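You operate a simulated robot arm through the tools that you are given. There is no shell and no other tool. Be economical: measure what you need, move in short steps, check, and stop when the job is done.

The job below is to be done with a simulated two-armed robot. You get a single attempt, and the scene is never put back.

JOB
Change the cloudy dip water, then soak the wilted lettuce and replant it.
Fine: turn the dip knob to drain till the pan is empty, to fill till the water reaches the red line, then to off; hold the pot under till its plug darkens and push it home in its hole on the grey board; the other lettuces stay put.
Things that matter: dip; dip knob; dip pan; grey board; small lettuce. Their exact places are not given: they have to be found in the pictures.

It is judged by the outcome, as a careful person would: the job done as asked, and still so three seconds after it is handed in. It fails if anything else is knocked over, pushed out of place, dropped, spilled or broken.

ROBOT AND FRAMES
Two 7-joint arms with two-finger parallel grippers on one trunk, on a base that drives. Base frame: it is fixed to the floor where the robot stands at the start and does not move with it; the origin is under the middle of the robot, x ahead of it, y to its left, z up. Lengths are in mm, angles in degrees, forces in N, time in s.
The left shoulder is at the start at [50, 158, 1133], the right one opposite. With the tool pointing down near the work surface each hand reaches from about 240 to 660 mm from the robot's upright axis, wherever it stands, measured 20 degrees to its own side. Places, roughly: dip [600, 100, 900]; dip knob [700, 100, 900]; dip pan [600, 100, 900]; grey board (37x18x11 cm) [500, 400, 900]; small lettuce (6x6x10 cm) [600, 300, 900]. Payload 3.91 kg a hand.
The tool frame of a hand sits at the grasp point between the pads (the TCP): z along the fingers, y along the line on which they close. The tips reach 30 mm beyond it. The gripper opens to 110 mm. The fingers are 20 mm wide and 10 mm thick; the gripper's body (48 by 112 mm) begins 55 mm behind the TCP.
Orientation is that of the tool frame in the base frame, as a unit quaternion [w, x, y, z]. With the fingers straight down and closing along the base's y, the tool's x points along the base's -x, its y along +y and its z along -z.

CONTROLS
- The arms move only by the tool apply_moves. It takes "left_targets", "right_targets" or both (then of equal length, played together; a hand with none holds still); each is a list of rows, each an object of numbers (a shift or turn left out is 0, a gripper value left out holds the last): "tx", "ty", "tz": the shift along the base's x, y, z in units of 250 mm (1.0 is 250 mm); "wx", "wy", "wz": the turn, a rotation vector about the base's x, y, z in units of 45 degrees (1.0 is 45 degrees); "hand": the finger opening in mm, from 0 to 110. In form: [{"tx": .., "ty": .., "tz": .., "wx": .., "wy": .., "wz": .., "hand": ..}, ...]. A call has 1 to 20 rows; each row is the pose to reach, as a shift and turn from the pose commanded when the call began. A call with a number of a shift or a turn outside -1 to 1 is refused whole. A row lasts 0.2 s, in which the tool goes at most 50 mm and 8.6 degrees; a call with a longer step from one row to the next is refused whole, and so is a gripper value outside its range. Where a pose cannot be reached the arm comes as near as it can. A force on the tool above 60 N (or 10 N above the force at the start of the call, whichever is more), or a blocked arm, ends the call early, and 0.2 s more pass. Each finger travels about 153 mm/s and halts on what it meets, pressing with about 38 N; the grip force reading is that of the motor and also rises with nothing between the fingers. The clock runs only during rows and for 0.2 s after the last one: add rows that repeat a pose to give the fingers time. It gives the time, the measured TCP pose, the force on the tool (base axes), the opening and the grip force at its end, in the units of the frame above (readings bear some noise), with the torque about the TCP (base axes, N m) and any sound that the robot's microphone picked up.
- Cameras (640 x 400 px; columns grow to the right, rows downward): "scene" is now at [119.5, 46.5, 1291.2]; the picture's right is [0.50, -0.86, 0.00], its down [-0.31, -0.18, -0.93] and it looks along [0.81, 0.47, -0.36] (base axes); focal length 214 px, centre (320, 200). "left" rides on the left gripper at [72, -17, -103] in its tool frame; the picture's right is [0.23, 0.97, 0.00], its down [-0.76, 0.18, -0.62] and it looks along [-0.61, 0.14, 0.78] (tool axes); focal length 222 px, centre (320, 200). "right" rides on the right gripper at [72, 17, -103] in its tool frame; the picture's right is [-0.23, 0.97, 0.00], its down [-0.76, -0.18, -0.62] and it looks along [-0.61, -0.14, 0.78] (tool axes); focal length 222 px, centre (320, 200).
- grab_frame(camera): a new picture of that camera. It takes no simulated time.
- raise_lower(by): slides the trunk up (or, below 0, down) by that many mm; the arms and the scene camera ride with it, the base frame stays. It gives what a move gives, with no picture.
- drive_base(legs): drives the robot by 1 to 6 legs, each [ahead, turn to the left] in mm and degrees, along the robot's own axes; the way and the turn of a leg run together, so that a leg with both is an arc; at most 1500 mm and 180 degrees a leg. The arms and the cameras ride along, it lands a little off, and it stops where it bumps. It gives what a move gives.
- aim_head(pan, tilt): turns the head with the scene camera to pan (to the left, within 80 degrees either way) and tilt (down, from -29 to 69), counted from straight ahead of the robot. It gives what a move gives.
- probe_pixels(camera, pixels): for up to 12 pixels [column, row] of the newest picture of that camera ("zoom" is the newest enlarged one), the place [x, y, z] in the base frame of the surface seen there, good to about 2 mm. It takes no simulated time.
- enlarge(camera, box): a new picture of the part [left, top, right, bottom] of that camera's present view, enlarged. It takes no simulated time.
- job_done(): hands the job in; it is judged then, once.

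Work in short steps. Measure before you move; look again where a grasp or a placing could have gone wrong, and mend it. You have 80 turns and 70 pictures in all, those below and enlarged ones among them. Open the grippers and draw the arms clear of the work before you hand the job in, unless the task says otherwise; then end with one line.

The tools are called after "Request:" as a command line: name --argument value ..., lists and objects as JSON in quotes. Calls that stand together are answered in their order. apply_moves: Moves the arms, as the interface text tells. Its arguments: {"type":"object","properties":{"left_targets":{"type":"array"},"right_targets":{"type":"array"}},"required":[]} The other tools are called the same way: raise_lower (by) slides the trunk up or down; drive_base (legs) drives the base; aim_head (pan, tilt) turns the head that bears the scene camera; grab_frame (camera) takes a picture; probe_pixels (camera, pixels) gives the place of the surface under pixels of a picture; enlarge (camera, box) takes an enlarged picture of a part of a camera's view; job_done () hands the job in.

At the start:

```text
time: 0.0
left_ee_pos: [304.2, 390.4, 1253.9]
left_tool_rot: [0.0, -0.001, 1.0, 0.0]
left_wrist_force: [1.0, 0.4, 0.4]
left_torque: [0.02, 0.04, 0.0]
left_finger_gap: 110.4
left_grip_force: 0.0
right_ee_pos: [280.9, 15.3, 1243.1]
right_tool_rot: [0.0, 0.0, 1.0, 0.0]
right_wrist_force: [-0.6, -0.1, 0.2]
right_torque: [-0.01, -0.07, 0.03]
right_finger_gap: 110.1
right_grip_force: 0.0
trunk travel left (down, up): [-375.0, 107.0]
robot x, y, heading: [3.8, 2.1, 0.1]
head pan, tilt: [30.1, 21.3]
```

scene: 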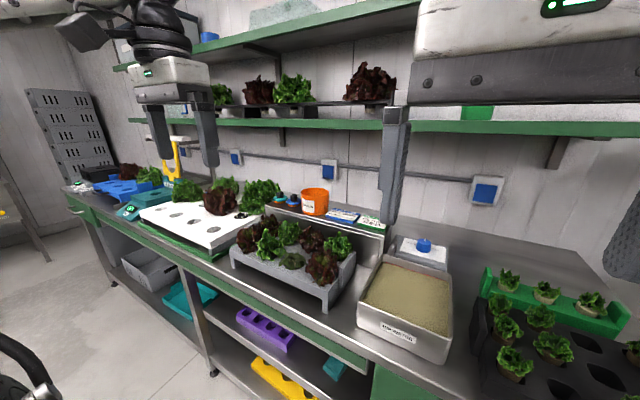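
right: 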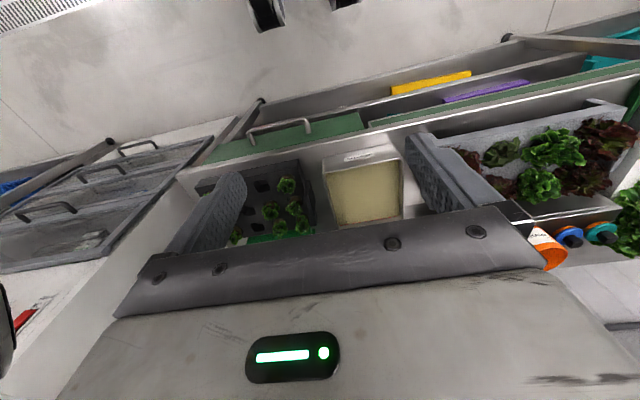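
left: 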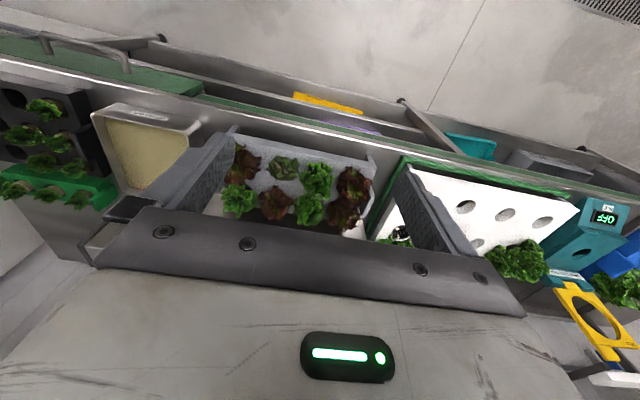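

The scene shows the grey board around (290,260), dip pan (405,305) and knob box (422,248). I zoom in on each for detail.

Request:
enlarge --camera "scene" --box '[340, 220, 480, 370]'

Request:
enlarge --camera "scene" --box '[220, 200, 370, 320]'

Request:
probe_pixels --camera "scene" --pixels '[[424, 246], [424, 256], [405, 300], [360, 298], [446, 355], [451, 290], [379, 258], [291, 260], [330, 306], [232, 250], [355, 262], [398, 327]]'

```text
2.67 times, centred on (410, 295) of scene
```

zoom: 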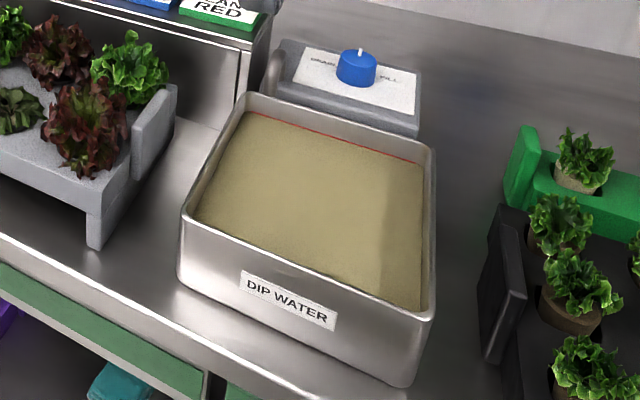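

```text
3.33 times, centred on (295, 260) of scene
```

zoom: 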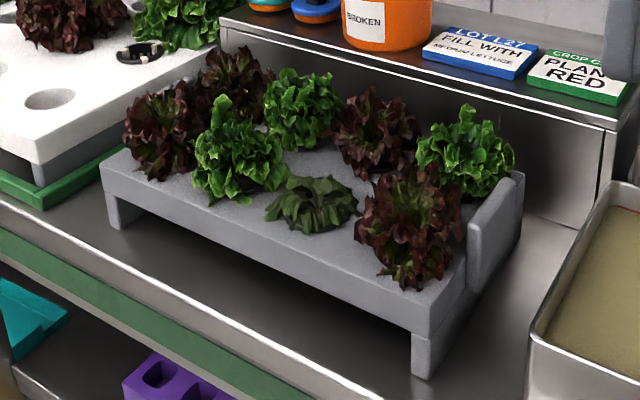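

```text
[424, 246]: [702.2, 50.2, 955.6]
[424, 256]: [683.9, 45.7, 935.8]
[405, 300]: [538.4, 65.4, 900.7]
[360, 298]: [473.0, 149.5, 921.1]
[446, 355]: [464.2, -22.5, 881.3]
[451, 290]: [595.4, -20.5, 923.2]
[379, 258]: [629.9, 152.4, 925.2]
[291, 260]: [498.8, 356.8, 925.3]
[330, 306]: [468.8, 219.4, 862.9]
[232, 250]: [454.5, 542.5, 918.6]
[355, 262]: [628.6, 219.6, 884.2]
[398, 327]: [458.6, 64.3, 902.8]
```

The wilted lettuce sits at (320,200) in the zoom, about [499,357,925], and the knob is at about [702,50,955], beyond reach from here. I aim the head down at the work for a clearer view.

Request:
aim_head --pan 15 --tilt 45

Request:
grab_frame --camera "scene"

```text
time: 0.9
left_ee_pos: [304.9, 390.5, 1254.4]
left_tool_rot: [0.002, 0.0, 1.0, 0.0]
left_wrist_force: [-0.2, -0.1, 0.2]
left_torque: [0.02, -0.02, 0.02]
left_finger_gap: 110.1
left_grip_force: 0.0
right_ee_pos: [283.1, 13.2, 1239.9]
right_tool_rot: [0.002, 0.006, 1.0, -0.004]
right_wrist_force: [48.4, -16.8, -41.0]
right_torque: [1.16, 1.29, 0.84]
right_finger_gap: 110.2
right_grip_force: 0.2
trunk travel left (down, up): [-375.0, 107.0]
robot x, y, heading: [-1.2, -1.5, -0.2]
head pan, tilt: [15.0, 45.0]
```

```text
64 pictures are left
```

scene: 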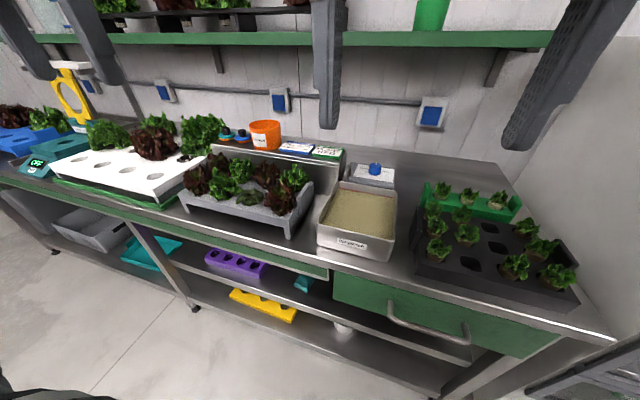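

The right wrist reads 48 N, so the head probably touches the right hand. I move that hand forward and to the right.

Request:
apply_moves --right_targets '[{"tx": 0.1, "ty": -0.06}, {"tx": 0.2, "ty": -0.15}, {"tx": 0.3, "ty": -0.3}, {"tx": 0.4, "ty": -0.4}]'

```text
time: 1.9
left_ee_pos: [304.1, 389.9, 1252.9]
left_tool_rot: [0.001, -0.001, 1.0, -0.001]
left_wrist_force: [-0.2, -0.3, -0.5]
left_torque: [0.01, 0.02, 0.0]
left_finger_gap: 110.3
left_grip_force: 0.0
right_ee_pos: [380.7, -86.6, 1240.4]
right_tool_rot: [-0.001, 0.001, 1.0, 0.0]
right_wrist_force: [-0.6, 1.2, 0.0]
right_torque: [0.04, 0.03, 0.02]
right_finger_gap: 109.9
right_grip_force: 0.0
trunk travel left (down, up): [-375.0, 107.0]
robot x, y, heading: [1.3, -2.1, -0.0]
head pan, tilt: [15.0, 45.0]
```

Contact is gone. I get a fresh view and measure the counter edge and key objects before driving forward.

Request:
enlarge --camera "scene" --box '[300, 150, 420, 270]'

Request:
probe_pixels --camera "zoom" --pixels '[[300, 45], [300, 20], [250, 45], [340, 45]]'

Request:
enlarge --camera "scene" --box '[170, 140, 330, 250]'

Request:
probe_pixels --camera "scene" --pixels '[[376, 168], [376, 176], [245, 200], [328, 276], [345, 328], [260, 305], [344, 182], [394, 190], [388, 257], [320, 238], [360, 212], [355, 40]]'

```text
3.33 times, centred on (360, 210) of scene
```

zoom: 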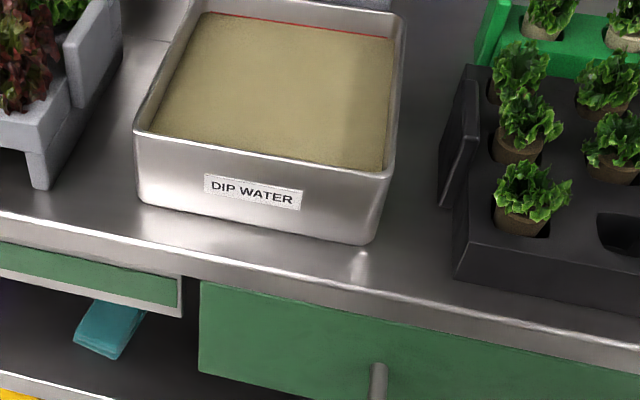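

```text
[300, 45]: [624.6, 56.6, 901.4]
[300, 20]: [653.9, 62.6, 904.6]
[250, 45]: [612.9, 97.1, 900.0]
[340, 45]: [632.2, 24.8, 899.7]
```

```text
3.64 times, centred on (250, 195) of scene
```

zoom: 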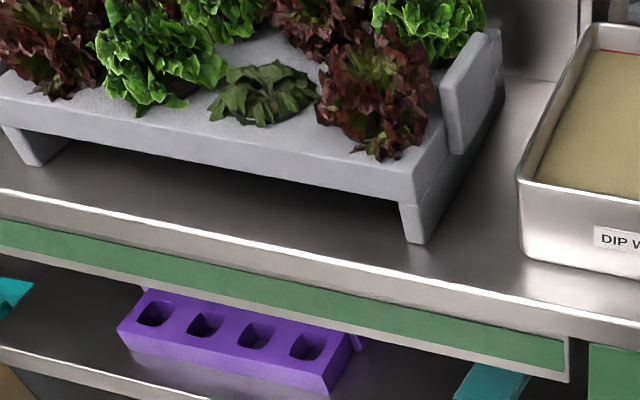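

```text
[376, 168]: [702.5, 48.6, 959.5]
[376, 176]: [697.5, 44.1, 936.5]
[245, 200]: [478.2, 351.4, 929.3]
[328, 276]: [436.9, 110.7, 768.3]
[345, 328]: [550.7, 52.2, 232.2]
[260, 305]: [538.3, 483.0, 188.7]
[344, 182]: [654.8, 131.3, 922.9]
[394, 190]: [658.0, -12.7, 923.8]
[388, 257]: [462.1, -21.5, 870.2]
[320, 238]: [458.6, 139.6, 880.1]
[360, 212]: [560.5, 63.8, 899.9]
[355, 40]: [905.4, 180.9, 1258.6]
```

Counter edge is at x≈430, pan spans x 460–657, y −20–150, rim z≈923, knob top [702,49,959]. I drive ahead 120 mm so that all is in reach.

Request:
drive_base --legs '[[120, 0]]'

```text
time: 3.1
left_ee_pos: [428.3, 388.6, 1253.4]
left_tool_rot: [0.0, 0.001, 1.0, 0.0]
left_wrist_force: [0.5, 0.4, -0.8]
left_torque: [0.0, 0.01, 0.0]
left_finger_gap: 110.1
left_grip_force: 0.1
right_ee_pos: [502.4, -88.5, 1239.9]
right_tool_rot: [0.0, 0.003, 1.0, 0.0]
right_wrist_force: [0.4, 0.4, -0.2]
right_torque: [0.03, -0.01, -0.01]
right_finger_gap: 110.2
right_grip_force: 0.1
trunk travel left (down, up): [-375.0, 107.0]
robot x, y, heading: [125.5, 0.1, -0.2]
head pan, tilt: [15.0, 45.0]
```

Now I move the right hand to above and behind the knob at about z 1080 and look.

Request:
apply_moves --right_targets '[{"tx": 0.12, "ty": 0.08, "hand": 60}, {"tx": 0.24, "ty": 0.18}, {"tx": 0.36, "ty": 0.28, "tz": -0.1}, {"tx": 0.5, "ty": 0.38, "tz": -0.2}, {"tx": 0.64, "ty": 0.46, "tz": -0.3}, {"tx": 0.74, "ty": 0.52, "tz": -0.42}, {"tx": 0.8, "ty": 0.55, "tz": -0.55}, {"tx": 0.8, "ty": 0.55, "tz": -0.64}, {"tx": 0.8, "ty": 0.55, "tz": -0.64}]'

Request:
grab_frame --camera "right"

Request:
grab_frame --camera "scene"

```text
time: 5.1
left_ee_pos: [427.9, 389.8, 1254.0]
left_tool_rot: [0.001, 0.002, 1.0, 0.0]
left_wrist_force: [-0.4, 0.7, 0.7]
left_torque: [-0.02, -0.03, 0.01]
left_finger_gap: 110.0
left_grip_force: 0.0
right_ee_pos: [684.7, 29.9, 1074.1]
right_tool_rot: [0.002, 0.002, 1.0, 0.0]
right_wrist_force: [-0.2, 0.9, 0.4]
right_torque: [0.0, 0.02, -0.03]
right_finger_gap: 60.1
right_grip_force: 0.2
right hand out of reach, approached as far as the arm can: row 5, 6, 7, 8, 9
trunk travel left (down, up): [-375.0, 107.0]
robot x, y, heading: [121.6, 2.1, -0.4]
head pan, tilt: [15.0, 45.0]
```

```text
61 pictures are left
```

right: 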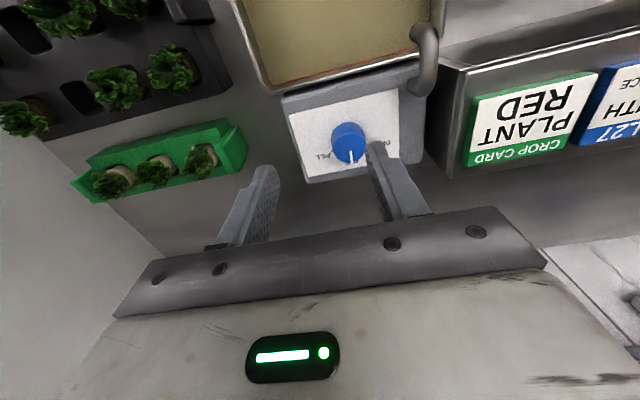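

```text
60 pictures are left
```

scene: 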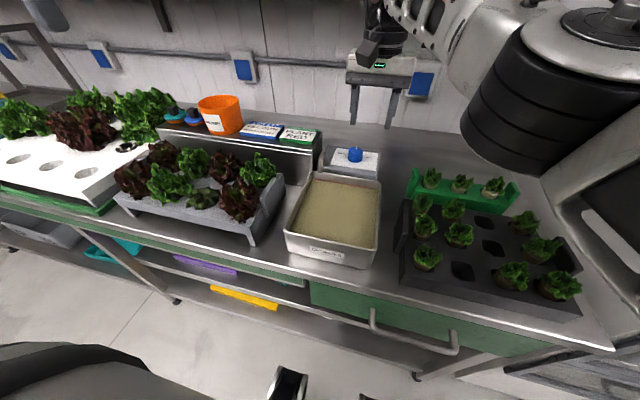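

The arm runs short at x≈685. I measure the knob exactly from the right camera, then drive 60 mm further.

Request:
probe_pixels --camera "right" --pixels '[[348, 140], [351, 153], [333, 145], [364, 140], [350, 128], [320, 110], [425, 35], [425, 80], [300, 100], [310, 178]]'

Request:
drive_base --legs '[[65, 0]]'

```text
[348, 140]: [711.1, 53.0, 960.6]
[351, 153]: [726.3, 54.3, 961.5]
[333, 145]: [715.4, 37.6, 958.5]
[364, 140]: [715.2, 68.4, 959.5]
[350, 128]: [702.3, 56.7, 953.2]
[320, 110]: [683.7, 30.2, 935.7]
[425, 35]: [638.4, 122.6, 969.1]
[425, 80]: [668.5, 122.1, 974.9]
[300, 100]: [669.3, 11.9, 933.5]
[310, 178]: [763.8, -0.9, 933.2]
```

```text
time: 6.2
left_ee_pos: [477.3, 388.8, 1253.3]
left_tool_rot: [0.0, 0.0, 1.0, -0.001]
left_wrist_force: [-0.5, -0.9, 0.2]
left_torque: [-0.05, -0.01, 0.02]
left_finger_gap: 110.2
left_grip_force: 0.0
right_ee_pos: [734.2, 27.1, 1074.0]
right_tool_rot: [-0.001, 0.003, 1.0, 0.001]
right_wrist_force: [-0.4, 1.1, 0.4]
right_torque: [-0.01, 0.0, 0.03]
right_finger_gap: 60.3
right_grip_force: 0.0
trunk travel left (down, up): [-375.0, 107.0]
robot x, y, heading: [173.9, 2.0, -0.1]
head pan, tilt: [15.0, 45.0]
stopped in leg 1: the robot was blocked; the commanded pose is now the measured one
```

The base bumped the counter at x=174; that suffices. Knob centre is about [713,53], top 960. I move over it at z≈1010 and check.

Request:
apply_moves --right_targets '[{"tx": -0.04, "ty": 0.06}, {"tx": -0.084, "ty": 0.104, "tz": -0.1}, {"tx": -0.084, "ty": 0.104, "tz": -0.25}, {"tx": -0.084, "ty": 0.104, "tz": -0.25}]'

Request:
grab_frame --camera "right"

Request:
grab_frame --camera "scene"

```text
time: 7.2
left_ee_pos: [479.1, 388.6, 1251.2]
left_tool_rot: [-0.001, 0.002, 1.0, -0.001]
left_wrist_force: [-0.1, 0.3, -0.9]
left_torque: [0.01, 0.02, 0.02]
left_finger_gap: 109.9
left_grip_force: 0.1
right_ee_pos: [713.0, 51.8, 1011.7]
right_tool_rot: [-0.001, 0.003, 1.0, 0.002]
right_wrist_force: [0.2, -0.5, -0.6]
right_torque: [0.01, 0.0, -0.01]
right_finger_gap: 60.0
right_grip_force: 0.1
trunk travel left (down, up): [-375.0, 107.0]
robot x, y, heading: [171.9, 0.1, -0.0]
head pan, tilt: [15.0, 45.0]
```

```text
59 pictures are left
```

right: 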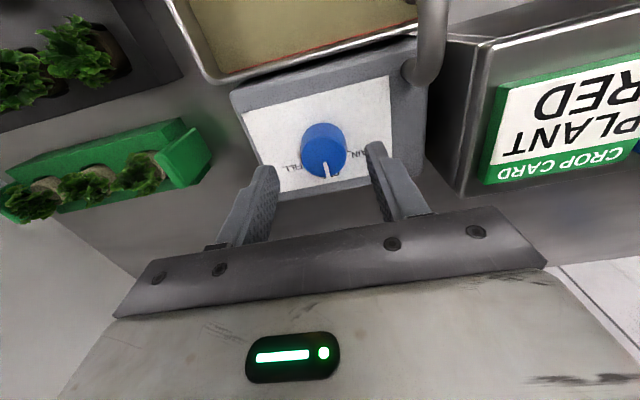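

```text
58 pictures are left
```

scene: 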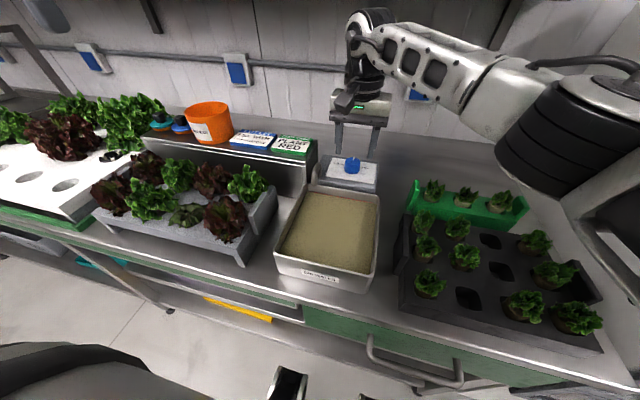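

Request:
probe_pixels --camera "right" --pixels '[[323, 150], [301, 150], [346, 150], [323, 130], [325, 172], [300, 162], [355, 152], [260, 165], [385, 160]]'

Request:
enlarge --camera "right" --box '[230, 70, 430, 195]'

```text
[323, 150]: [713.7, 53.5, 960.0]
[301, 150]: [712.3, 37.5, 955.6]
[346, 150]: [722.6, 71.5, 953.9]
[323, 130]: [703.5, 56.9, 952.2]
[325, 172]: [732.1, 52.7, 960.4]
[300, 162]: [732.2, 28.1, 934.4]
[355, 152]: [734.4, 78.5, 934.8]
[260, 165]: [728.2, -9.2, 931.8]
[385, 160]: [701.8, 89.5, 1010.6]
```

```text
3.20 times, centred on (330, 132) of right
```

zoom: 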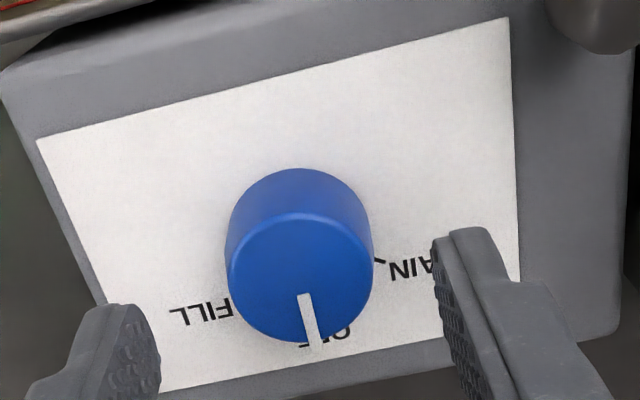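

I probe the label positions to get the knob angles.

Request:
probe_pixels --camera "zoom" --pixels '[[380, 262], [412, 268], [228, 303], [185, 315], [345, 335], [300, 212], [300, 340], [300, 275], [228, 270], [372, 265]]'

```text
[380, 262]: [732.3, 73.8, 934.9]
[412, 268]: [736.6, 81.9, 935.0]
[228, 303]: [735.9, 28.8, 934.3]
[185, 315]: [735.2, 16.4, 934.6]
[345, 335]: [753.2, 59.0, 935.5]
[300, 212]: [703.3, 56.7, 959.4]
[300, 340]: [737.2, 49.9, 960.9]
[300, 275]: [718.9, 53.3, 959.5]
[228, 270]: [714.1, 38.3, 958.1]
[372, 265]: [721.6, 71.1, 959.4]
```

Knob centre is ≈[720,54], radius 17, with drain at about +60° and fill at about −60°. I descend to z≈972 and close on it.

Request:
apply_moves --right_targets '[{"tx": 0.028, "ty": 0.009, "tz": -0.06}, {"tx": 0.028, "ty": 0.009, "tz": -0.16}, {"tx": 0.028, "ty": 0.009, "tz": -0.16, "hand": 30}, {"tx": 0.028, "ty": 0.009, "tz": -0.16, "hand": 26}, {"tx": 0.028, "ty": 0.009, "tz": -0.16, "hand": 26}]'

Request:
grab_frame --camera "right"

```text
time: 8.4
left_ee_pos: [478.3, 387.9, 1253.3]
left_tool_rot: [0.0, 0.0, 1.0, 0.0]
left_wrist_force: [-0.8, -0.4, 0.9]
left_torque: [0.02, -0.01, 0.01]
left_finger_gap: 109.9
left_grip_force: 0.1
right_ee_pos: [721.9, 53.3, 971.7]
right_tool_rot: [0.0, 0.004, 1.0, 0.0]
right_wrist_force: [1.8, -7.7, 1.1]
right_torque: [-0.4, 0.22, -0.01]
right_finger_gap: 36.5
right_grip_force: 45.0
trunk travel left (down, up): [-375.0, 107.0]
robot x, y, heading: [171.3, -5.1, -0.0]
head pan, tilt: [15.0, 45.0]
```

```text
56 pictures are left
```

right: 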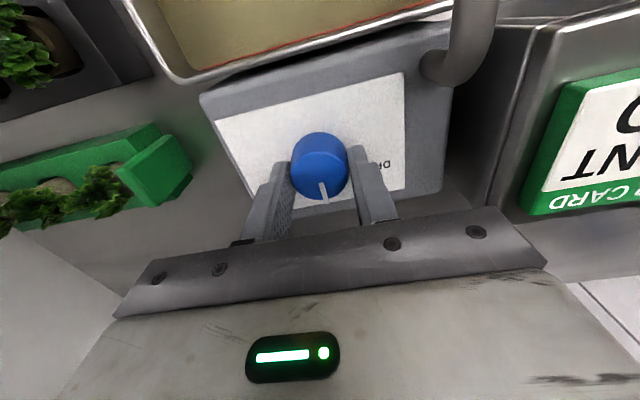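

The knob is gripped (gap 36.5). I turn it left by 45° first.

Request:
apply_moves --right_targets '[{"wz": 0.18}, {"wz": 0.36}, {"wz": 0.54}, {"wz": 0.72}, {"wz": 0.9}, {"wz": 1.0}]'

Request:
grab_frame --camera "right"

```text
time: 9.8
left_ee_pos: [476.9, 387.3, 1254.0]
left_tool_rot: [-0.001, 0.001, 1.0, 0.001]
left_wrist_force: [-0.2, 0.3, 0.1]
left_torque: [0.02, -0.02, -0.04]
left_finger_gap: 109.9
left_grip_force: 0.1
right_ee_pos: [721.1, 53.3, 971.8]
right_tool_rot: [0.0, -0.32, 0.947, 0.0]
right_wrist_force: [0.1, -18.2, 5.1]
right_torque: [-0.63, -0.04, 0.04]
right_finger_gap: 36.6
right_grip_force: 45.5
right hand out of reach, approached as far as the arm can: row 6
trunk travel left (down, up): [-375.0, 107.0]
robot x, y, heading: [170.9, -1.5, -0.3]
head pan, tilt: [15.0, 45.0]
```

```text
55 pictures are left
```

right: 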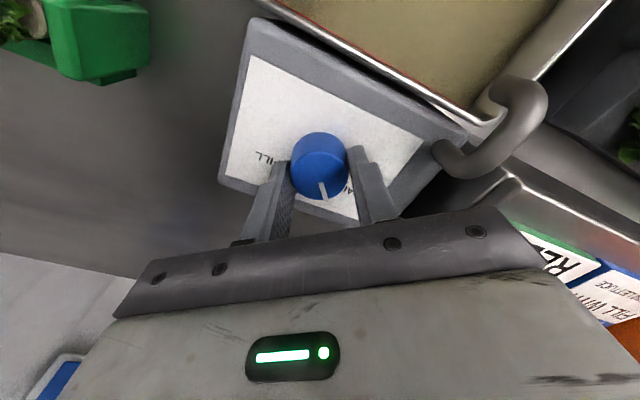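

The hand stopped at 37° (joint limit); the knob followed. I release, rotate back by 45°, and regrasp.

Request:
apply_moves --right_targets '[{"hand": 60}, {"hand": 60}, {"wz": -0.18}, {"wz": -0.36}, {"wz": -0.54}, {"wz": -0.72}, {"wz": -0.9}, {"wz": -1.0}, {"wz": -1.0, "hand": 26}, {"wz": -1.0, "hand": 26}, {"wz": -1.0, "hand": 26}]'

Request:
grab_frame --camera "right"

```text
time: 12.2
left_ee_pos: [478.6, 386.5, 1254.1]
left_tool_rot: [-0.001, 0.001, 1.0, 0.001]
left_wrist_force: [-0.2, -0.2, 0.5]
left_torque: [0.0, -0.01, 0.03]
left_finger_gap: 110.1
left_grip_force: 0.1
right_ee_pos: [722.0, 51.9, 969.8]
right_tool_rot: [-0.001, 0.068, 0.998, -0.001]
right_wrist_force: [-4.6, -18.8, -1.9]
right_torque: [-0.61, 0.25, 0.03]
right_finger_gap: 36.9
right_grip_force: 44.8
trunk travel left (down, up): [-375.0, 107.0]
robot x, y, heading: [172.2, -1.0, -0.2]
head pan, tilt: [15.0, 45.0]
```

```text
54 pictures are left
```

right: 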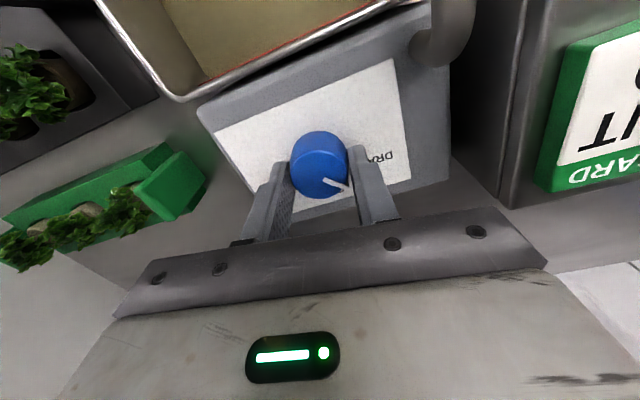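

The knob stays at ~38°, pointing short of DRAIN. I turn 24° more, easing the side load by 2 mm.

Request:
apply_moves --right_targets '[{"wz": 0.15, "ty": 0.006}, {"wz": 0.3, "ty": 0.008}, {"wz": 0.45, "ty": 0.008}, {"wz": 0.53, "ty": 0.008}, {"wz": 0.53, "ty": 0.008}]'

Request:
grab_frame --camera "right"

Request:
enlarge --camera "scene" --box '[260, 140, 400, 300]'

```text
time: 13.4
left_ee_pos: [477.7, 386.2, 1254.9]
left_tool_rot: [-0.001, 0.002, 1.0, 0.0]
left_wrist_force: [-0.1, 0.1, -0.1]
left_torque: [0.02, 0.02, 0.01]
left_finger_gap: 109.9
left_grip_force: 0.0
right_ee_pos: [722.1, 53.3, 971.3]
right_tool_rot: [-0.002, -0.14, 0.99, -0.001]
right_wrist_force: [-4.3, -24.7, 3.3]
right_torque: [-0.83, 0.38, -1.05]
right_finger_gap: 36.8
right_grip_force: 45.3
trunk travel left (down, up): [-375.0, 107.0]
robot x, y, heading: [174.6, 1.8, -0.0]
head pan, tilt: [15.0, 45.0]
```

```text
53 pictures are left
```

right: 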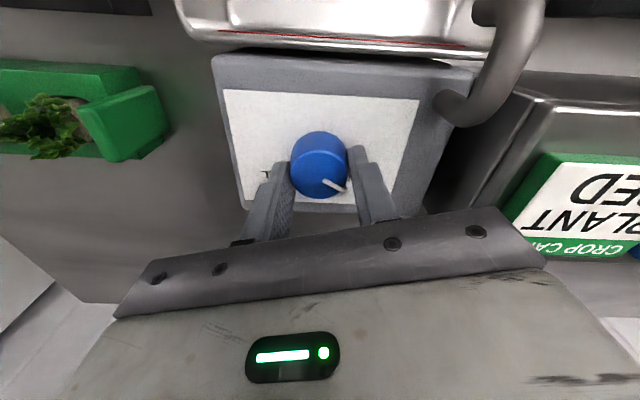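

```text
2.50 times, centred on (330, 220) of scene
```

zoom: 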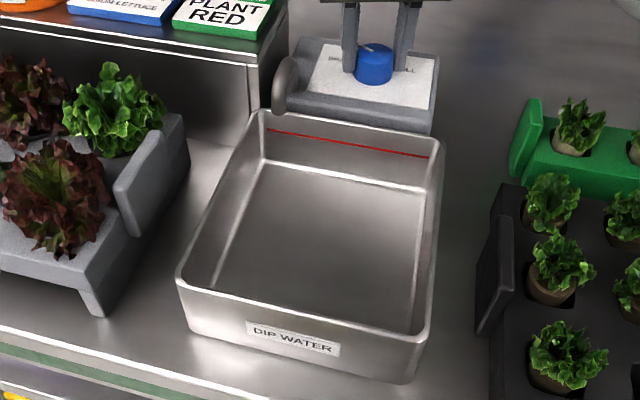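

The pan is empty (zoom shows bare floor and the red line on the back wall), and the torque shows the knob is at its stop. I verify the floor depth and turn the knob back 45° toward off.

Request:
probe_pixels --camera "zoom" --pixels '[[310, 260], [300, 200], [345, 142], [280, 131], [425, 156], [373, 47]]'

Request:
apply_moves --right_targets '[{"wz": -0.18}, {"wz": -0.36}, {"wz": -0.54}, {"wz": -0.72}, {"wz": -0.9}, {"wz": -1.0}, {"wz": -1.0}]'

Request:
grab_frame --camera "right"

```text
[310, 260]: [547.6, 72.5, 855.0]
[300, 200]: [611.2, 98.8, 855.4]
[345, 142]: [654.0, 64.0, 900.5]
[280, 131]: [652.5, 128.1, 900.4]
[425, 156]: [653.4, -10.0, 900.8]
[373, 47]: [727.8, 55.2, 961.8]
```

```text
time: 15.0
left_ee_pos: [477.6, 386.2, 1254.8]
left_tool_rot: [-0.001, 0.0, 1.0, 0.001]
left_wrist_force: [-0.1, -1.2, 0.0]
left_torque: [0.01, -0.02, 0.0]
left_finger_gap: 109.8
left_grip_force: 0.0
right_ee_pos: [722.0, 52.2, 971.9]
right_tool_rot: [0.0, 0.251, 0.968, -0.002]
right_wrist_force: [-2.3, -30.5, 8.1]
right_torque: [-0.41, 0.72, 0.04]
right_finger_gap: 36.4
right_grip_force: 44.5
trunk travel left (down, up): [-375.0, 107.0]
robot x, y, heading: [169.2, -1.0, -0.3]
head pan, tilt: [15.0, 45.0]
```

```text
51 pictures are left
```

right: 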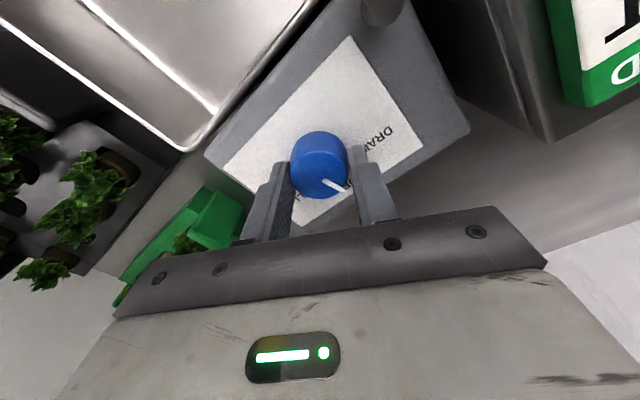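

Hand is at −29°, knob at about +16°. I release and rotate back +45°, keeping the grip open.

Request:
apply_moves --right_targets '[{"hand": 60}, {"hand": 60}, {"wz": 0.18}, {"wz": 0.36}, {"wz": 0.54}, {"wz": 0.72}, {"wz": 0.9}, {"wz": 1.0}, {"wz": 1.0}]'

Request:
enlarge --camera "right" --box '[220, 50, 440, 220]'

```text
time: 17.0
left_ee_pos: [479.3, 387.3, 1251.7]
left_tool_rot: [0.0, 0.001, 1.0, -0.001]
left_wrist_force: [-1.1, 0.4, -0.2]
left_torque: [-0.02, 0.02, 0.0]
left_finger_gap: 110.1
left_grip_force: 0.1
right_ee_pos: [720.7, 58.2, 970.8]
right_tool_rot: [-0.001, -0.143, 0.99, 0.001]
right_wrist_force: [-0.2, -0.8, -0.1]
right_torque: [-0.03, 0.02, 0.0]
right_finger_gap: 59.9
right_grip_force: 0.0
trunk travel left (down, up): [-375.0, 107.0]
robot x, y, heading: [169.8, 1.5, -0.0]
head pan, tilt: [15.0, 45.0]
```

```text
2.35 times, centred on (330, 135) of right
```

zoom: 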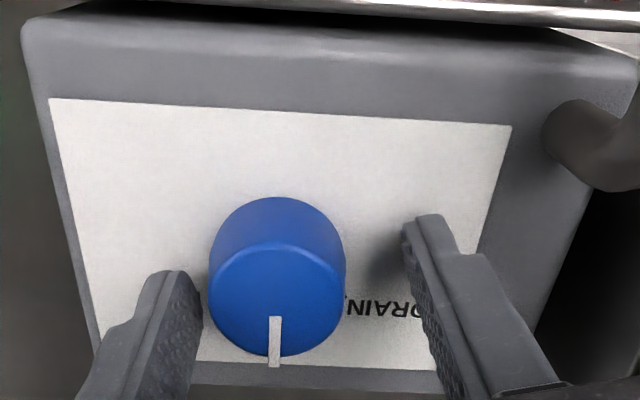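

The hand sits 5 mm off in y when free. I recentre, rotate +14°, grip, and turn the knob to about off.

Request:
apply_moves --right_targets '[{"wz": 0.15, "ty": -0.02}, {"wz": 0.31, "ty": -0.02}, {"wz": 0.31, "ty": -0.02, "hand": 26}, {"wz": 0.31, "ty": -0.02, "hand": 26}, {"wz": 0.31, "ty": -0.02}, {"wz": 0.15, "ty": -0.02}, {"wz": -0.03, "ty": -0.02}, {"wz": -0.03, "ty": -0.02}]'

Request:
grab_frame --camera "right"

```text
time: 18.8
left_ee_pos: [478.1, 390.0, 1252.5]
left_tool_rot: [0.0, 0.001, 1.0, -0.001]
left_wrist_force: [0.7, 0.2, 0.5]
left_torque: [0.01, 0.0, -0.05]
left_finger_gap: 110.0
left_grip_force: 0.0
right_ee_pos: [721.6, 53.1, 970.3]
right_tool_rot: [-0.001, -0.13, 0.991, 0.001]
right_wrist_force: [-5.2, 2.6, -6.1]
right_torque: [0.33, -0.28, -0.01]
right_finger_gap: 37.2
right_grip_force: 45.2
trunk travel left (down, up): [-375.0, 107.0]
robot x, y, heading: [174.8, -0.2, -0.2]
head pan, tilt: [15.0, 45.0]
```

```text
49 pictures are left
```

right: 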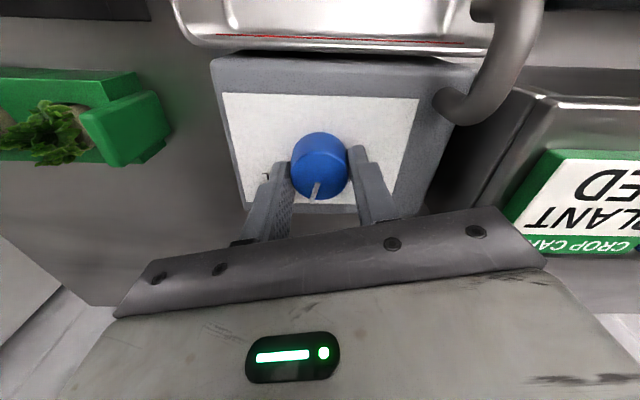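

Knob is about at off with the hand at +15°. I turn it −45° toward fill and check the pan at once.

Request:
apply_moves --right_targets '[{"wz": -0.19}, {"wz": -0.38}, {"wz": -0.57}, {"wz": -0.76}, {"wz": -0.95}, {"wz": -1.0}]'

Request:
enlarge --camera "scene" --box '[260, 140, 400, 300]'

Request:
probe_pixels --camera "zoom" --pixels '[[310, 260], [300, 200], [320, 300]]'

```text
time: 20.2
left_ee_pos: [477.3, 389.1, 1253.0]
left_tool_rot: [-0.001, 0.0, 1.0, -0.001]
left_wrist_force: [0.3, 0.4, 0.9]
left_torque: [0.01, -0.02, -0.02]
left_finger_gap: 109.7
left_grip_force: 0.0
right_ee_pos: [722.8, 52.8, 970.0]
right_tool_rot: [-0.001, 0.261, 0.965, 0.001]
right_wrist_force: [-8.1, 0.2, -5.5]
right_torque: [0.48, 0.62, 0.1]
right_finger_gap: 36.9
right_grip_force: 45.2
trunk travel left (down, up): [-375.0, 107.0]
robot x, y, heading: [174.6, -4.2, -0.2]
head pan, tilt: [15.0, 45.0]
```

```text
2.50 times, centred on (330, 220) of scene
```

zoom: 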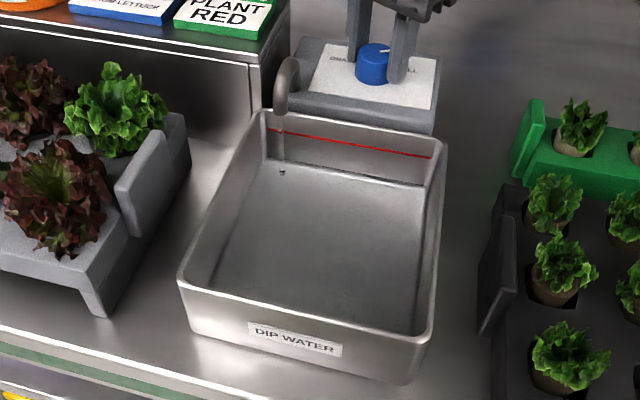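

```text
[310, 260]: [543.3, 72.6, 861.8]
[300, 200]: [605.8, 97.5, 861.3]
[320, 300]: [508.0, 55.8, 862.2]
```

Water is running: level 862, red line 900.5. I wait 0.6 s and measure the rate.

Request:
apply_moves --right_targets '[{"wz": 0}, {"wz": 0}]'

Request:
enlarge --camera "scene" --box '[260, 140, 400, 300]'

Request:
probe_pixels --camera "zoom" --pixels '[[310, 260], [300, 200], [320, 300]]'

```text
time: 20.8
left_ee_pos: [477.5, 389.5, 1252.3]
left_tool_rot: [-0.001, 0.001, 1.0, -0.001]
left_wrist_force: [-0.2, -0.3, -0.6]
left_torque: [0.0, 0.0, 0.03]
left_finger_gap: 110.2
left_grip_force: 0.0
right_ee_pos: [722.0, 52.4, 971.3]
right_tool_rot: [0.0, 0.26, 0.966, 0.0]
right_wrist_force: [-8.9, 0.1, -4.8]
right_torque: [0.14, 0.65, -0.02]
right_finger_gap: 37.0
right_grip_force: 45.2
trunk travel left (down, up): [-375.0, 107.0]
robot x, y, heading: [173.7, 0.5, -0.4]
head pan, tilt: [15.0, 45.0]
```

```text
2.50 times, centred on (330, 220) of scene
```

zoom: 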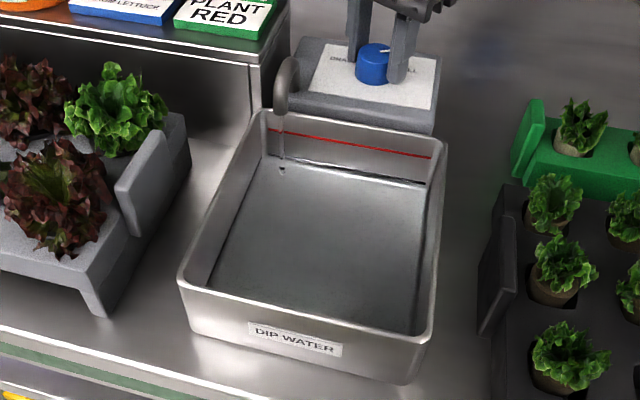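

```text
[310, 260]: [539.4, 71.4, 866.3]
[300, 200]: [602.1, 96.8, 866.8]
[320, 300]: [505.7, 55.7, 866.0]
```

Rate ≈7.5 mm/s with 34 mm left. I wait 3.2 s and measure again.

Request:
apply_moves --right_targets '[{"wz": 0}, {"wz": 0}, {"wz": 0}, {"wz": 0}, {"wz": 0}, {"wz": 0}, {"wz": 0}, {"wz": 0}, {"wz": 0}, {"wz": 0}, {"wz": 0}, {"wz": 0}, {"wz": 0}, {"wz": 0}, {"wz": 0}]'

Request:
enlarge --camera "scene" --box '[260, 140, 400, 300]'

Request:
probe_pixels --camera "zoom" --pixels '[[310, 260], [300, 200], [320, 300], [340, 240], [350, 180]]'

```text
time: 24.0
left_ee_pos: [478.3, 389.2, 1251.3]
left_tool_rot: [0.0, 0.001, 1.0, 0.0]
left_wrist_force: [-0.5, -0.1, 0.2]
left_torque: [0.0, 0.03, 0.0]
left_finger_gap: 109.8
left_grip_force: 0.1
right_ee_pos: [722.3, 50.7, 970.7]
right_tool_rot: [-0.001, 0.259, 0.966, 0.001]
right_wrist_force: [-9.5, -1.5, -5.4]
right_torque: [-0.08, 0.31, -0.02]
right_finger_gap: 37.0
right_grip_force: 45.1
trunk travel left (down, up): [-375.0, 107.0]
robot x, y, heading: [170.3, -2.2, -0.2]
head pan, tilt: [15.0, 45.0]
```

```text
2.50 times, centred on (330, 220) of scene
```

zoom: 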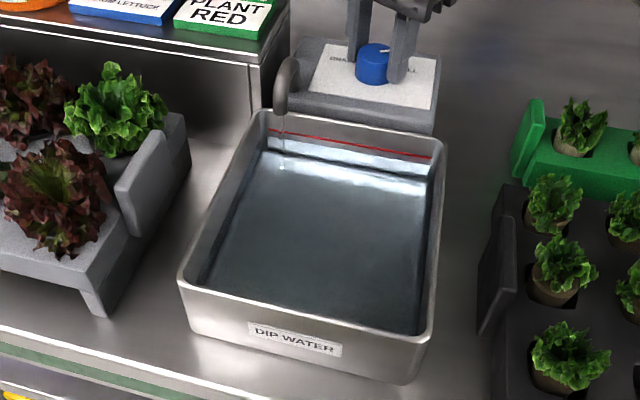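

```text
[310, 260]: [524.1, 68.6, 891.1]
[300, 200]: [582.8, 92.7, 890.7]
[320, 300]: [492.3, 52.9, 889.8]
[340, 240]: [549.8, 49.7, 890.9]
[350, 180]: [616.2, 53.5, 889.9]
```

Level is 890.5, rising 7.6 mm/s; flow should shut off about 0.65 s into the return turn. I hold 0.6 s, then turn back to off.

Request:
apply_moves --right_targets '[{"wz": 0}, {"wz": 0}, {"wz": 0}, {"wz": 0.19}, {"wz": 0.38}, {"wz": 0.57}, {"wz": 0.76}, {"wz": 0.95}, {"wz": 1.0}, {"wz": 1.0}]'

Request:
enlarge --camera "scene" --box '[260, 140, 400, 300]'

Request:
probe_pixels --camera "zoom" --pixels '[[310, 260], [300, 200], [320, 300], [340, 240], [350, 180]]'

Request:
grab_frame --camera "right"

```text
time: 26.2
left_ee_pos: [479.8, 390.6, 1252.8]
left_tool_rot: [-0.001, 0.001, 1.0, -0.001]
left_wrist_force: [0.3, 0.1, 0.3]
left_torque: [0.0, 0.02, 0.0]
left_finger_gap: 110.0
left_grip_force: 0.0
right_ee_pos: [721.6, 53.2, 970.9]
right_tool_rot: [0.0, -0.132, 0.991, 0.0]
right_wrist_force: [2.1, 6.2, -1.1]
right_torque: [0.17, 0.0, -0.01]
right_finger_gap: 37.0
right_grip_force: 44.7
trunk travel left (down, up): [-375.0, 107.0]
robot x, y, heading: [170.0, -1.2, -0.2]
head pan, tilt: [15.0, 45.0]
```

```text
2.50 times, centred on (330, 220) of scene
```

zoom: 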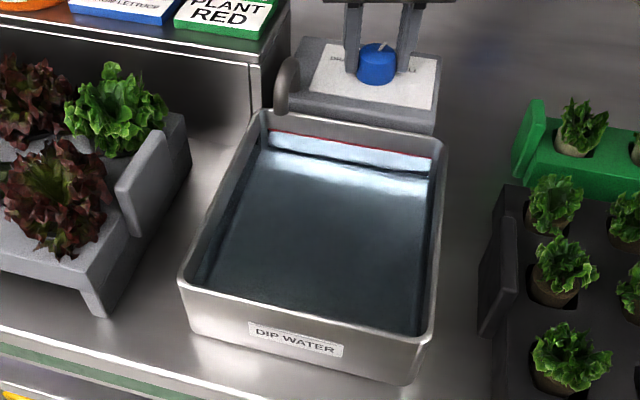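

```text
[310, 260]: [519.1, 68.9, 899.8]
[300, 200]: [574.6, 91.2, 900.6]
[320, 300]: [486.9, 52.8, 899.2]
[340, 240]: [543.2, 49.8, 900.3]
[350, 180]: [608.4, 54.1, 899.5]
```

```text
44 pictures are left
```

right: 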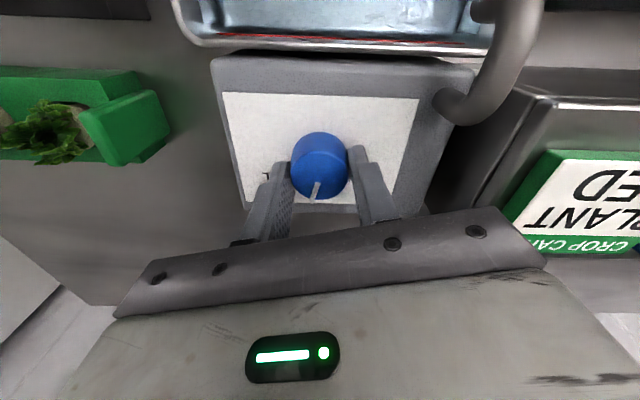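

Level is ~900 at the red line, flow stopped, knob at off. I release and lift the right hand clear, straight up.

Request:
apply_moves --right_targets '[{"hand": 60}, {"hand": 60}, {"tz": 0.1}, {"tz": 0.25}, {"tz": 0.4}, {"tz": 0.5, "tx": -0.05, "ty": -0.1, "wz": -0.1}, {"tz": 0.6, "tx": -0.15, "ty": -0.25, "wz": -0.2}, {"tz": 0.65, "tx": -0.3, "ty": -0.38, "wz": -0.33}, {"tz": 0.65, "tx": -0.45, "ty": -0.5, "wz": -0.33}, {"tz": 0.65, "tx": -0.6, "ty": -0.6, "wz": -0.33}]'

Request:
enlarge --camera "scene" --box '[310, 130, 400, 210]'

Request:
probe_pixels --camera "zoom" --pixels '[[200, 360], [300, 370]]'

Request:
grab_frame --camera "left"

```text
refused: row 7 steps farther than a row can; nothing moved
```

```text
5.00 times, centred on (355, 170) of scene
```

zoom: 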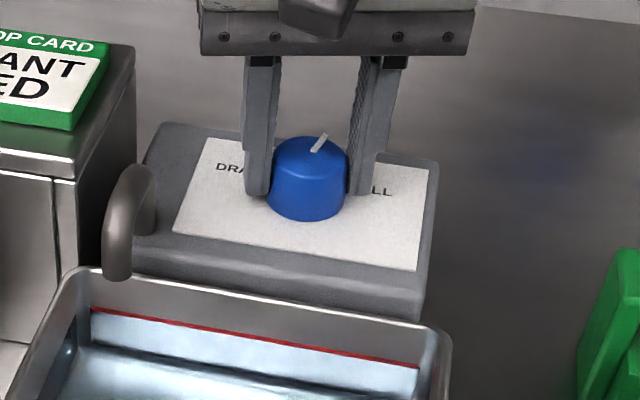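

```text
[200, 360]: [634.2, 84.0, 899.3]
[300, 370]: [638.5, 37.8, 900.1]
```

```text
42 pictures are left
```

left: 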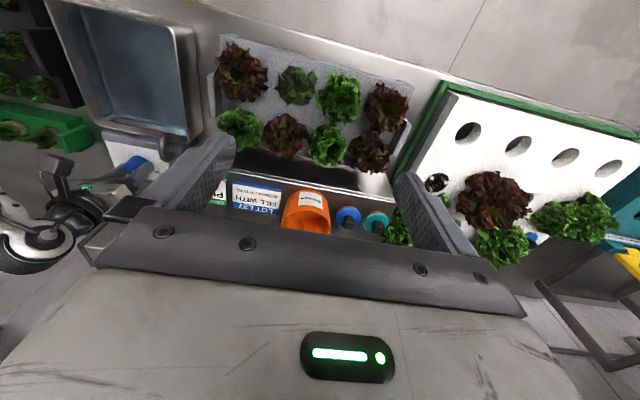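

In the zoom, the pointer (316,152)→(327,135) leans roughly 9° toward fill. I nudge the knob +8°, then release and lift.

Request:
apply_moves --right_targets '[{"wz": 0.18}, {"wz": 0.18}, {"wz": 0.18, "hand": 60}, {"wz": 0.18, "hand": 60}, {"wz": 0.18, "tz": 0.1}, {"wz": 0.18, "tz": 0.25}, {"wz": 0.18, "tz": 0.4}, {"wz": 0.1, "tz": 0.5}, {"wz": 0, "tz": 0.6}]'

Request:
enlarge --camera "right" --box '[220, 60, 420, 185]'

Request:
enlarge --camera "scene" --box '[310, 130, 400, 210]'

Request:
enlarge --camera "left" --box '[200, 20, 440, 190]'

Request:
probe_pixels --camera "left" --pixels '[[296, 86], [296, 70], [310, 90], [283, 95], [260, 75], [317, 75], [300, 105], [286, 112]]'

```text
time: 28.2
left_ee_pos: [477.4, 387.6, 1253.4]
left_tool_rot: [0.0, 0.001, 1.0, 0.001]
left_wrist_force: [0.8, -0.2, -0.1]
left_torque: [0.03, 0.01, 0.0]
left_finger_gap: 109.8
left_grip_force: 0.1
right_ee_pos: [693.3, 40.6, 1112.5]
right_tool_rot: [-0.001, -0.129, 0.992, 0.001]
right_wrist_force: [-0.4, -0.6, 0.5]
right_torque: [0.01, -0.05, -0.02]
right_finger_gap: 59.7
right_grip_force: 0.0
right hand out of reach, approached as far as the arm can: row 8, 9
trunk travel left (down, up): [-375.0, 107.0]
robot x, y, heading: [171.6, -1.5, 0.0]
head pan, tilt: [15.0, 45.0]
```

```text
3.20 times, centred on (320, 122) of right
```

zoom: 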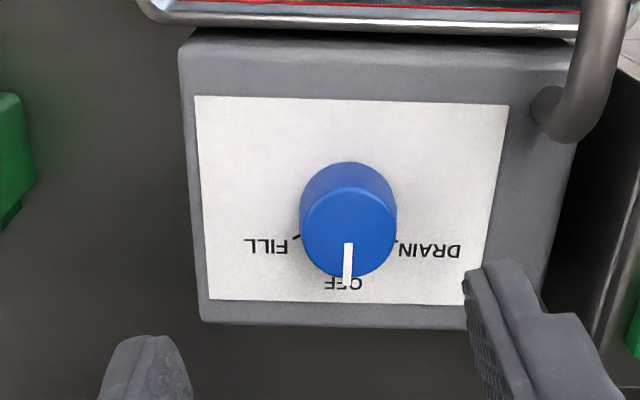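

```text
5.00 times, centred on (355, 170) of scene
```

zoom: 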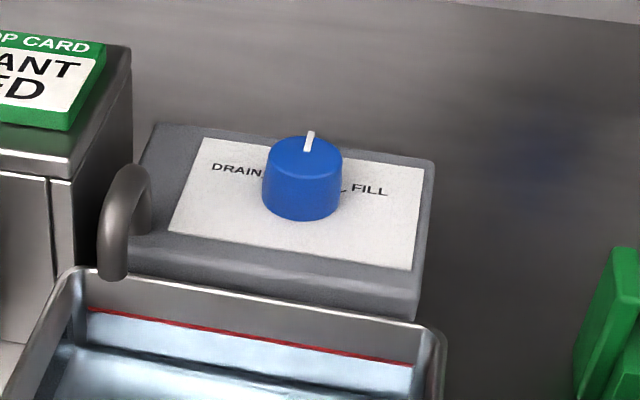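

```text
2.35 times, centred on (320, 105) of left
```

zoom: 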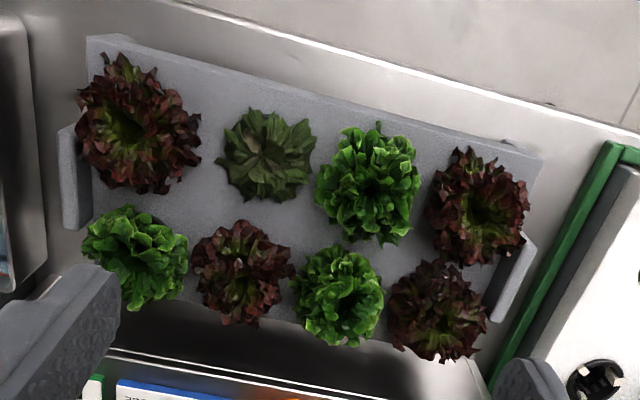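

```text
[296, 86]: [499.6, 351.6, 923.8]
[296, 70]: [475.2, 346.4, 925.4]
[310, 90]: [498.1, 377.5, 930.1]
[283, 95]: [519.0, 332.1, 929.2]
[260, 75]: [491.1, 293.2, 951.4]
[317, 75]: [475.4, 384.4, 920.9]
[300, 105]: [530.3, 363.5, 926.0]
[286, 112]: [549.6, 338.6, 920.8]
```

The knob points at OFF. Now I park the right hand off to the right and bring the left hand down over the wilted lettuce (~[499,354,924]) for a close look.

Request:
apply_moves --right_targets '[{"tx": -0.03, "ty": -0.12, "tz": 0.05}, {"tx": -0.08, "ty": -0.28, "tz": 0.1}, {"tx": -0.14, "ty": -0.44, "tz": 0.1}, {"tx": -0.2, "ty": -0.6, "tz": 0.1}, {"tx": -0.26, "ty": -0.76, "tz": 0.1}, {"tx": -0.32, "ty": -0.9, "tz": 0.1}, {"tx": -0.38, "ty": -1.0, "tz": 0.1}]' --left_targets '[{"ty": -0.05, "tz": -0.1}, {"ty": -0.1, "tz": -0.25}, {"ty": -0.13, "tz": -0.42}, {"ty": -0.13, "tz": -0.56}, {"ty": -0.13, "tz": -0.62}, {"ty": -0.13, "tz": -0.62}, {"ty": -0.13, "tz": -0.62}]'

Request:
grab_frame --camera "left"

Request:
enlarge --camera "scene" --box '[90, 140, 290, 270]'

```text
time: 29.8
left_ee_pos: [478.2, 356.8, 1097.2]
left_tool_rot: [-0.001, 0.001, 1.0, 0.0]
left_wrist_force: [0.6, -0.4, -0.5]
left_torque: [0.0, 0.0, 0.03]
left_finger_gap: 110.0
left_grip_force: 0.1
right_ee_pos: [597.9, -206.3, 1135.5]
right_tool_rot: [-0.001, -0.131, 0.991, 0.001]
right_wrist_force: [1.5, -1.0, 1.5]
right_torque: [-0.03, -0.04, -0.01]
right_finger_gap: 60.1
right_grip_force: 0.1
trunk travel left (down, up): [-375.0, 107.0]
robot x, y, heading: [170.2, 1.4, -0.4]
head pan, tilt: [15.0, 45.0]
```

```text
38 pictures are left
```

left: 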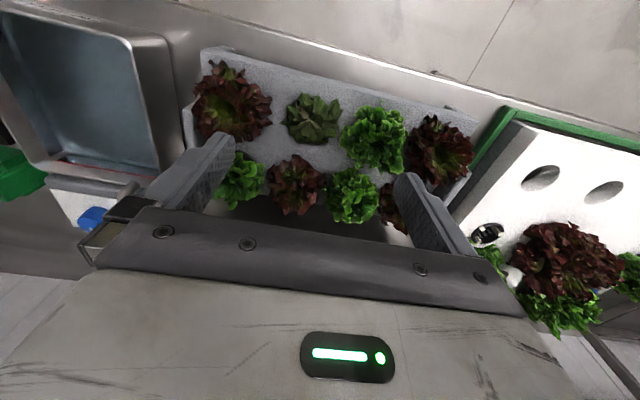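

```text
3.08 times, centred on (190, 205) of scene
```

zoom: 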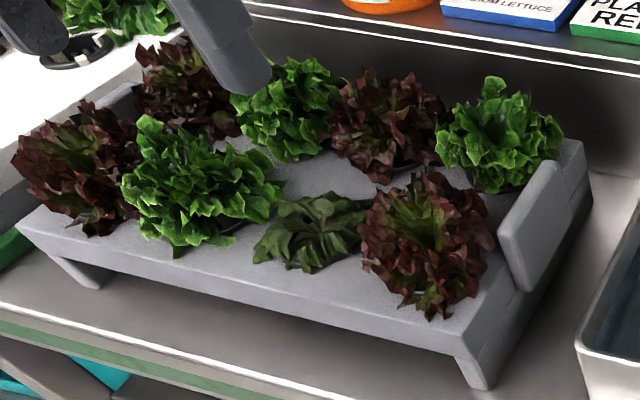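

I enlarge the wilted lettuce and probe neighbours' heights and the hole location.

Request:
enlarge --camera "left" --box '[250, 70, 390, 180]'

Request:
probe_pixels --camera "zoom" --pixels '[[280, 220], [250, 210], [320, 240], [260, 140], [320, 290], [210, 370], [200, 260], [390, 220], [560, 220], [60, 130], [560, 400], [405, 160]]'

Request:
probe_pixels --camera "scene" --pixels '[[197, 208], [190, 212], [192, 218], [205, 206], [230, 198], [216, 161], [160, 183], [176, 219], [188, 232], [118, 207], [243, 240]]'

```text
3.64 times, centred on (320, 125) of left
```

zoom: 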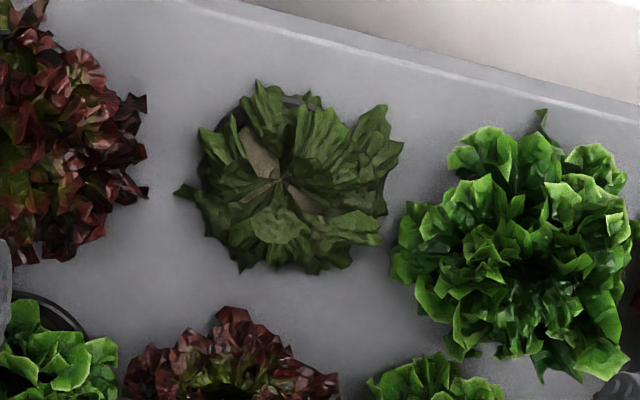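

```text
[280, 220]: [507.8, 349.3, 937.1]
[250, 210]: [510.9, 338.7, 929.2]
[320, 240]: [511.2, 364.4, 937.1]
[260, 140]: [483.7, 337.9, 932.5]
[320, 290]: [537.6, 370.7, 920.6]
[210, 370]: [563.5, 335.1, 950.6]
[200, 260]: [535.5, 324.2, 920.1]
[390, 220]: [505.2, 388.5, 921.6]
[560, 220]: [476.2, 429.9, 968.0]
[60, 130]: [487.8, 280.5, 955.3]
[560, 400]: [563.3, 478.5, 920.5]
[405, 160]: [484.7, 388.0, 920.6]
```

```text
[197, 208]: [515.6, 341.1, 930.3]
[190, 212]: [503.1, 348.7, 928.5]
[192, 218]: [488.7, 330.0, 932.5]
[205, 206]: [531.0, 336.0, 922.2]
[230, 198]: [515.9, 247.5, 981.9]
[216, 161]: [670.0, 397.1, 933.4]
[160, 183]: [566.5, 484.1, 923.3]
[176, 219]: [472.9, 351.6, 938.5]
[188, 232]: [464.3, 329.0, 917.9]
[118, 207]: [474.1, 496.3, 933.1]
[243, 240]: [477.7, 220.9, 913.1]
```

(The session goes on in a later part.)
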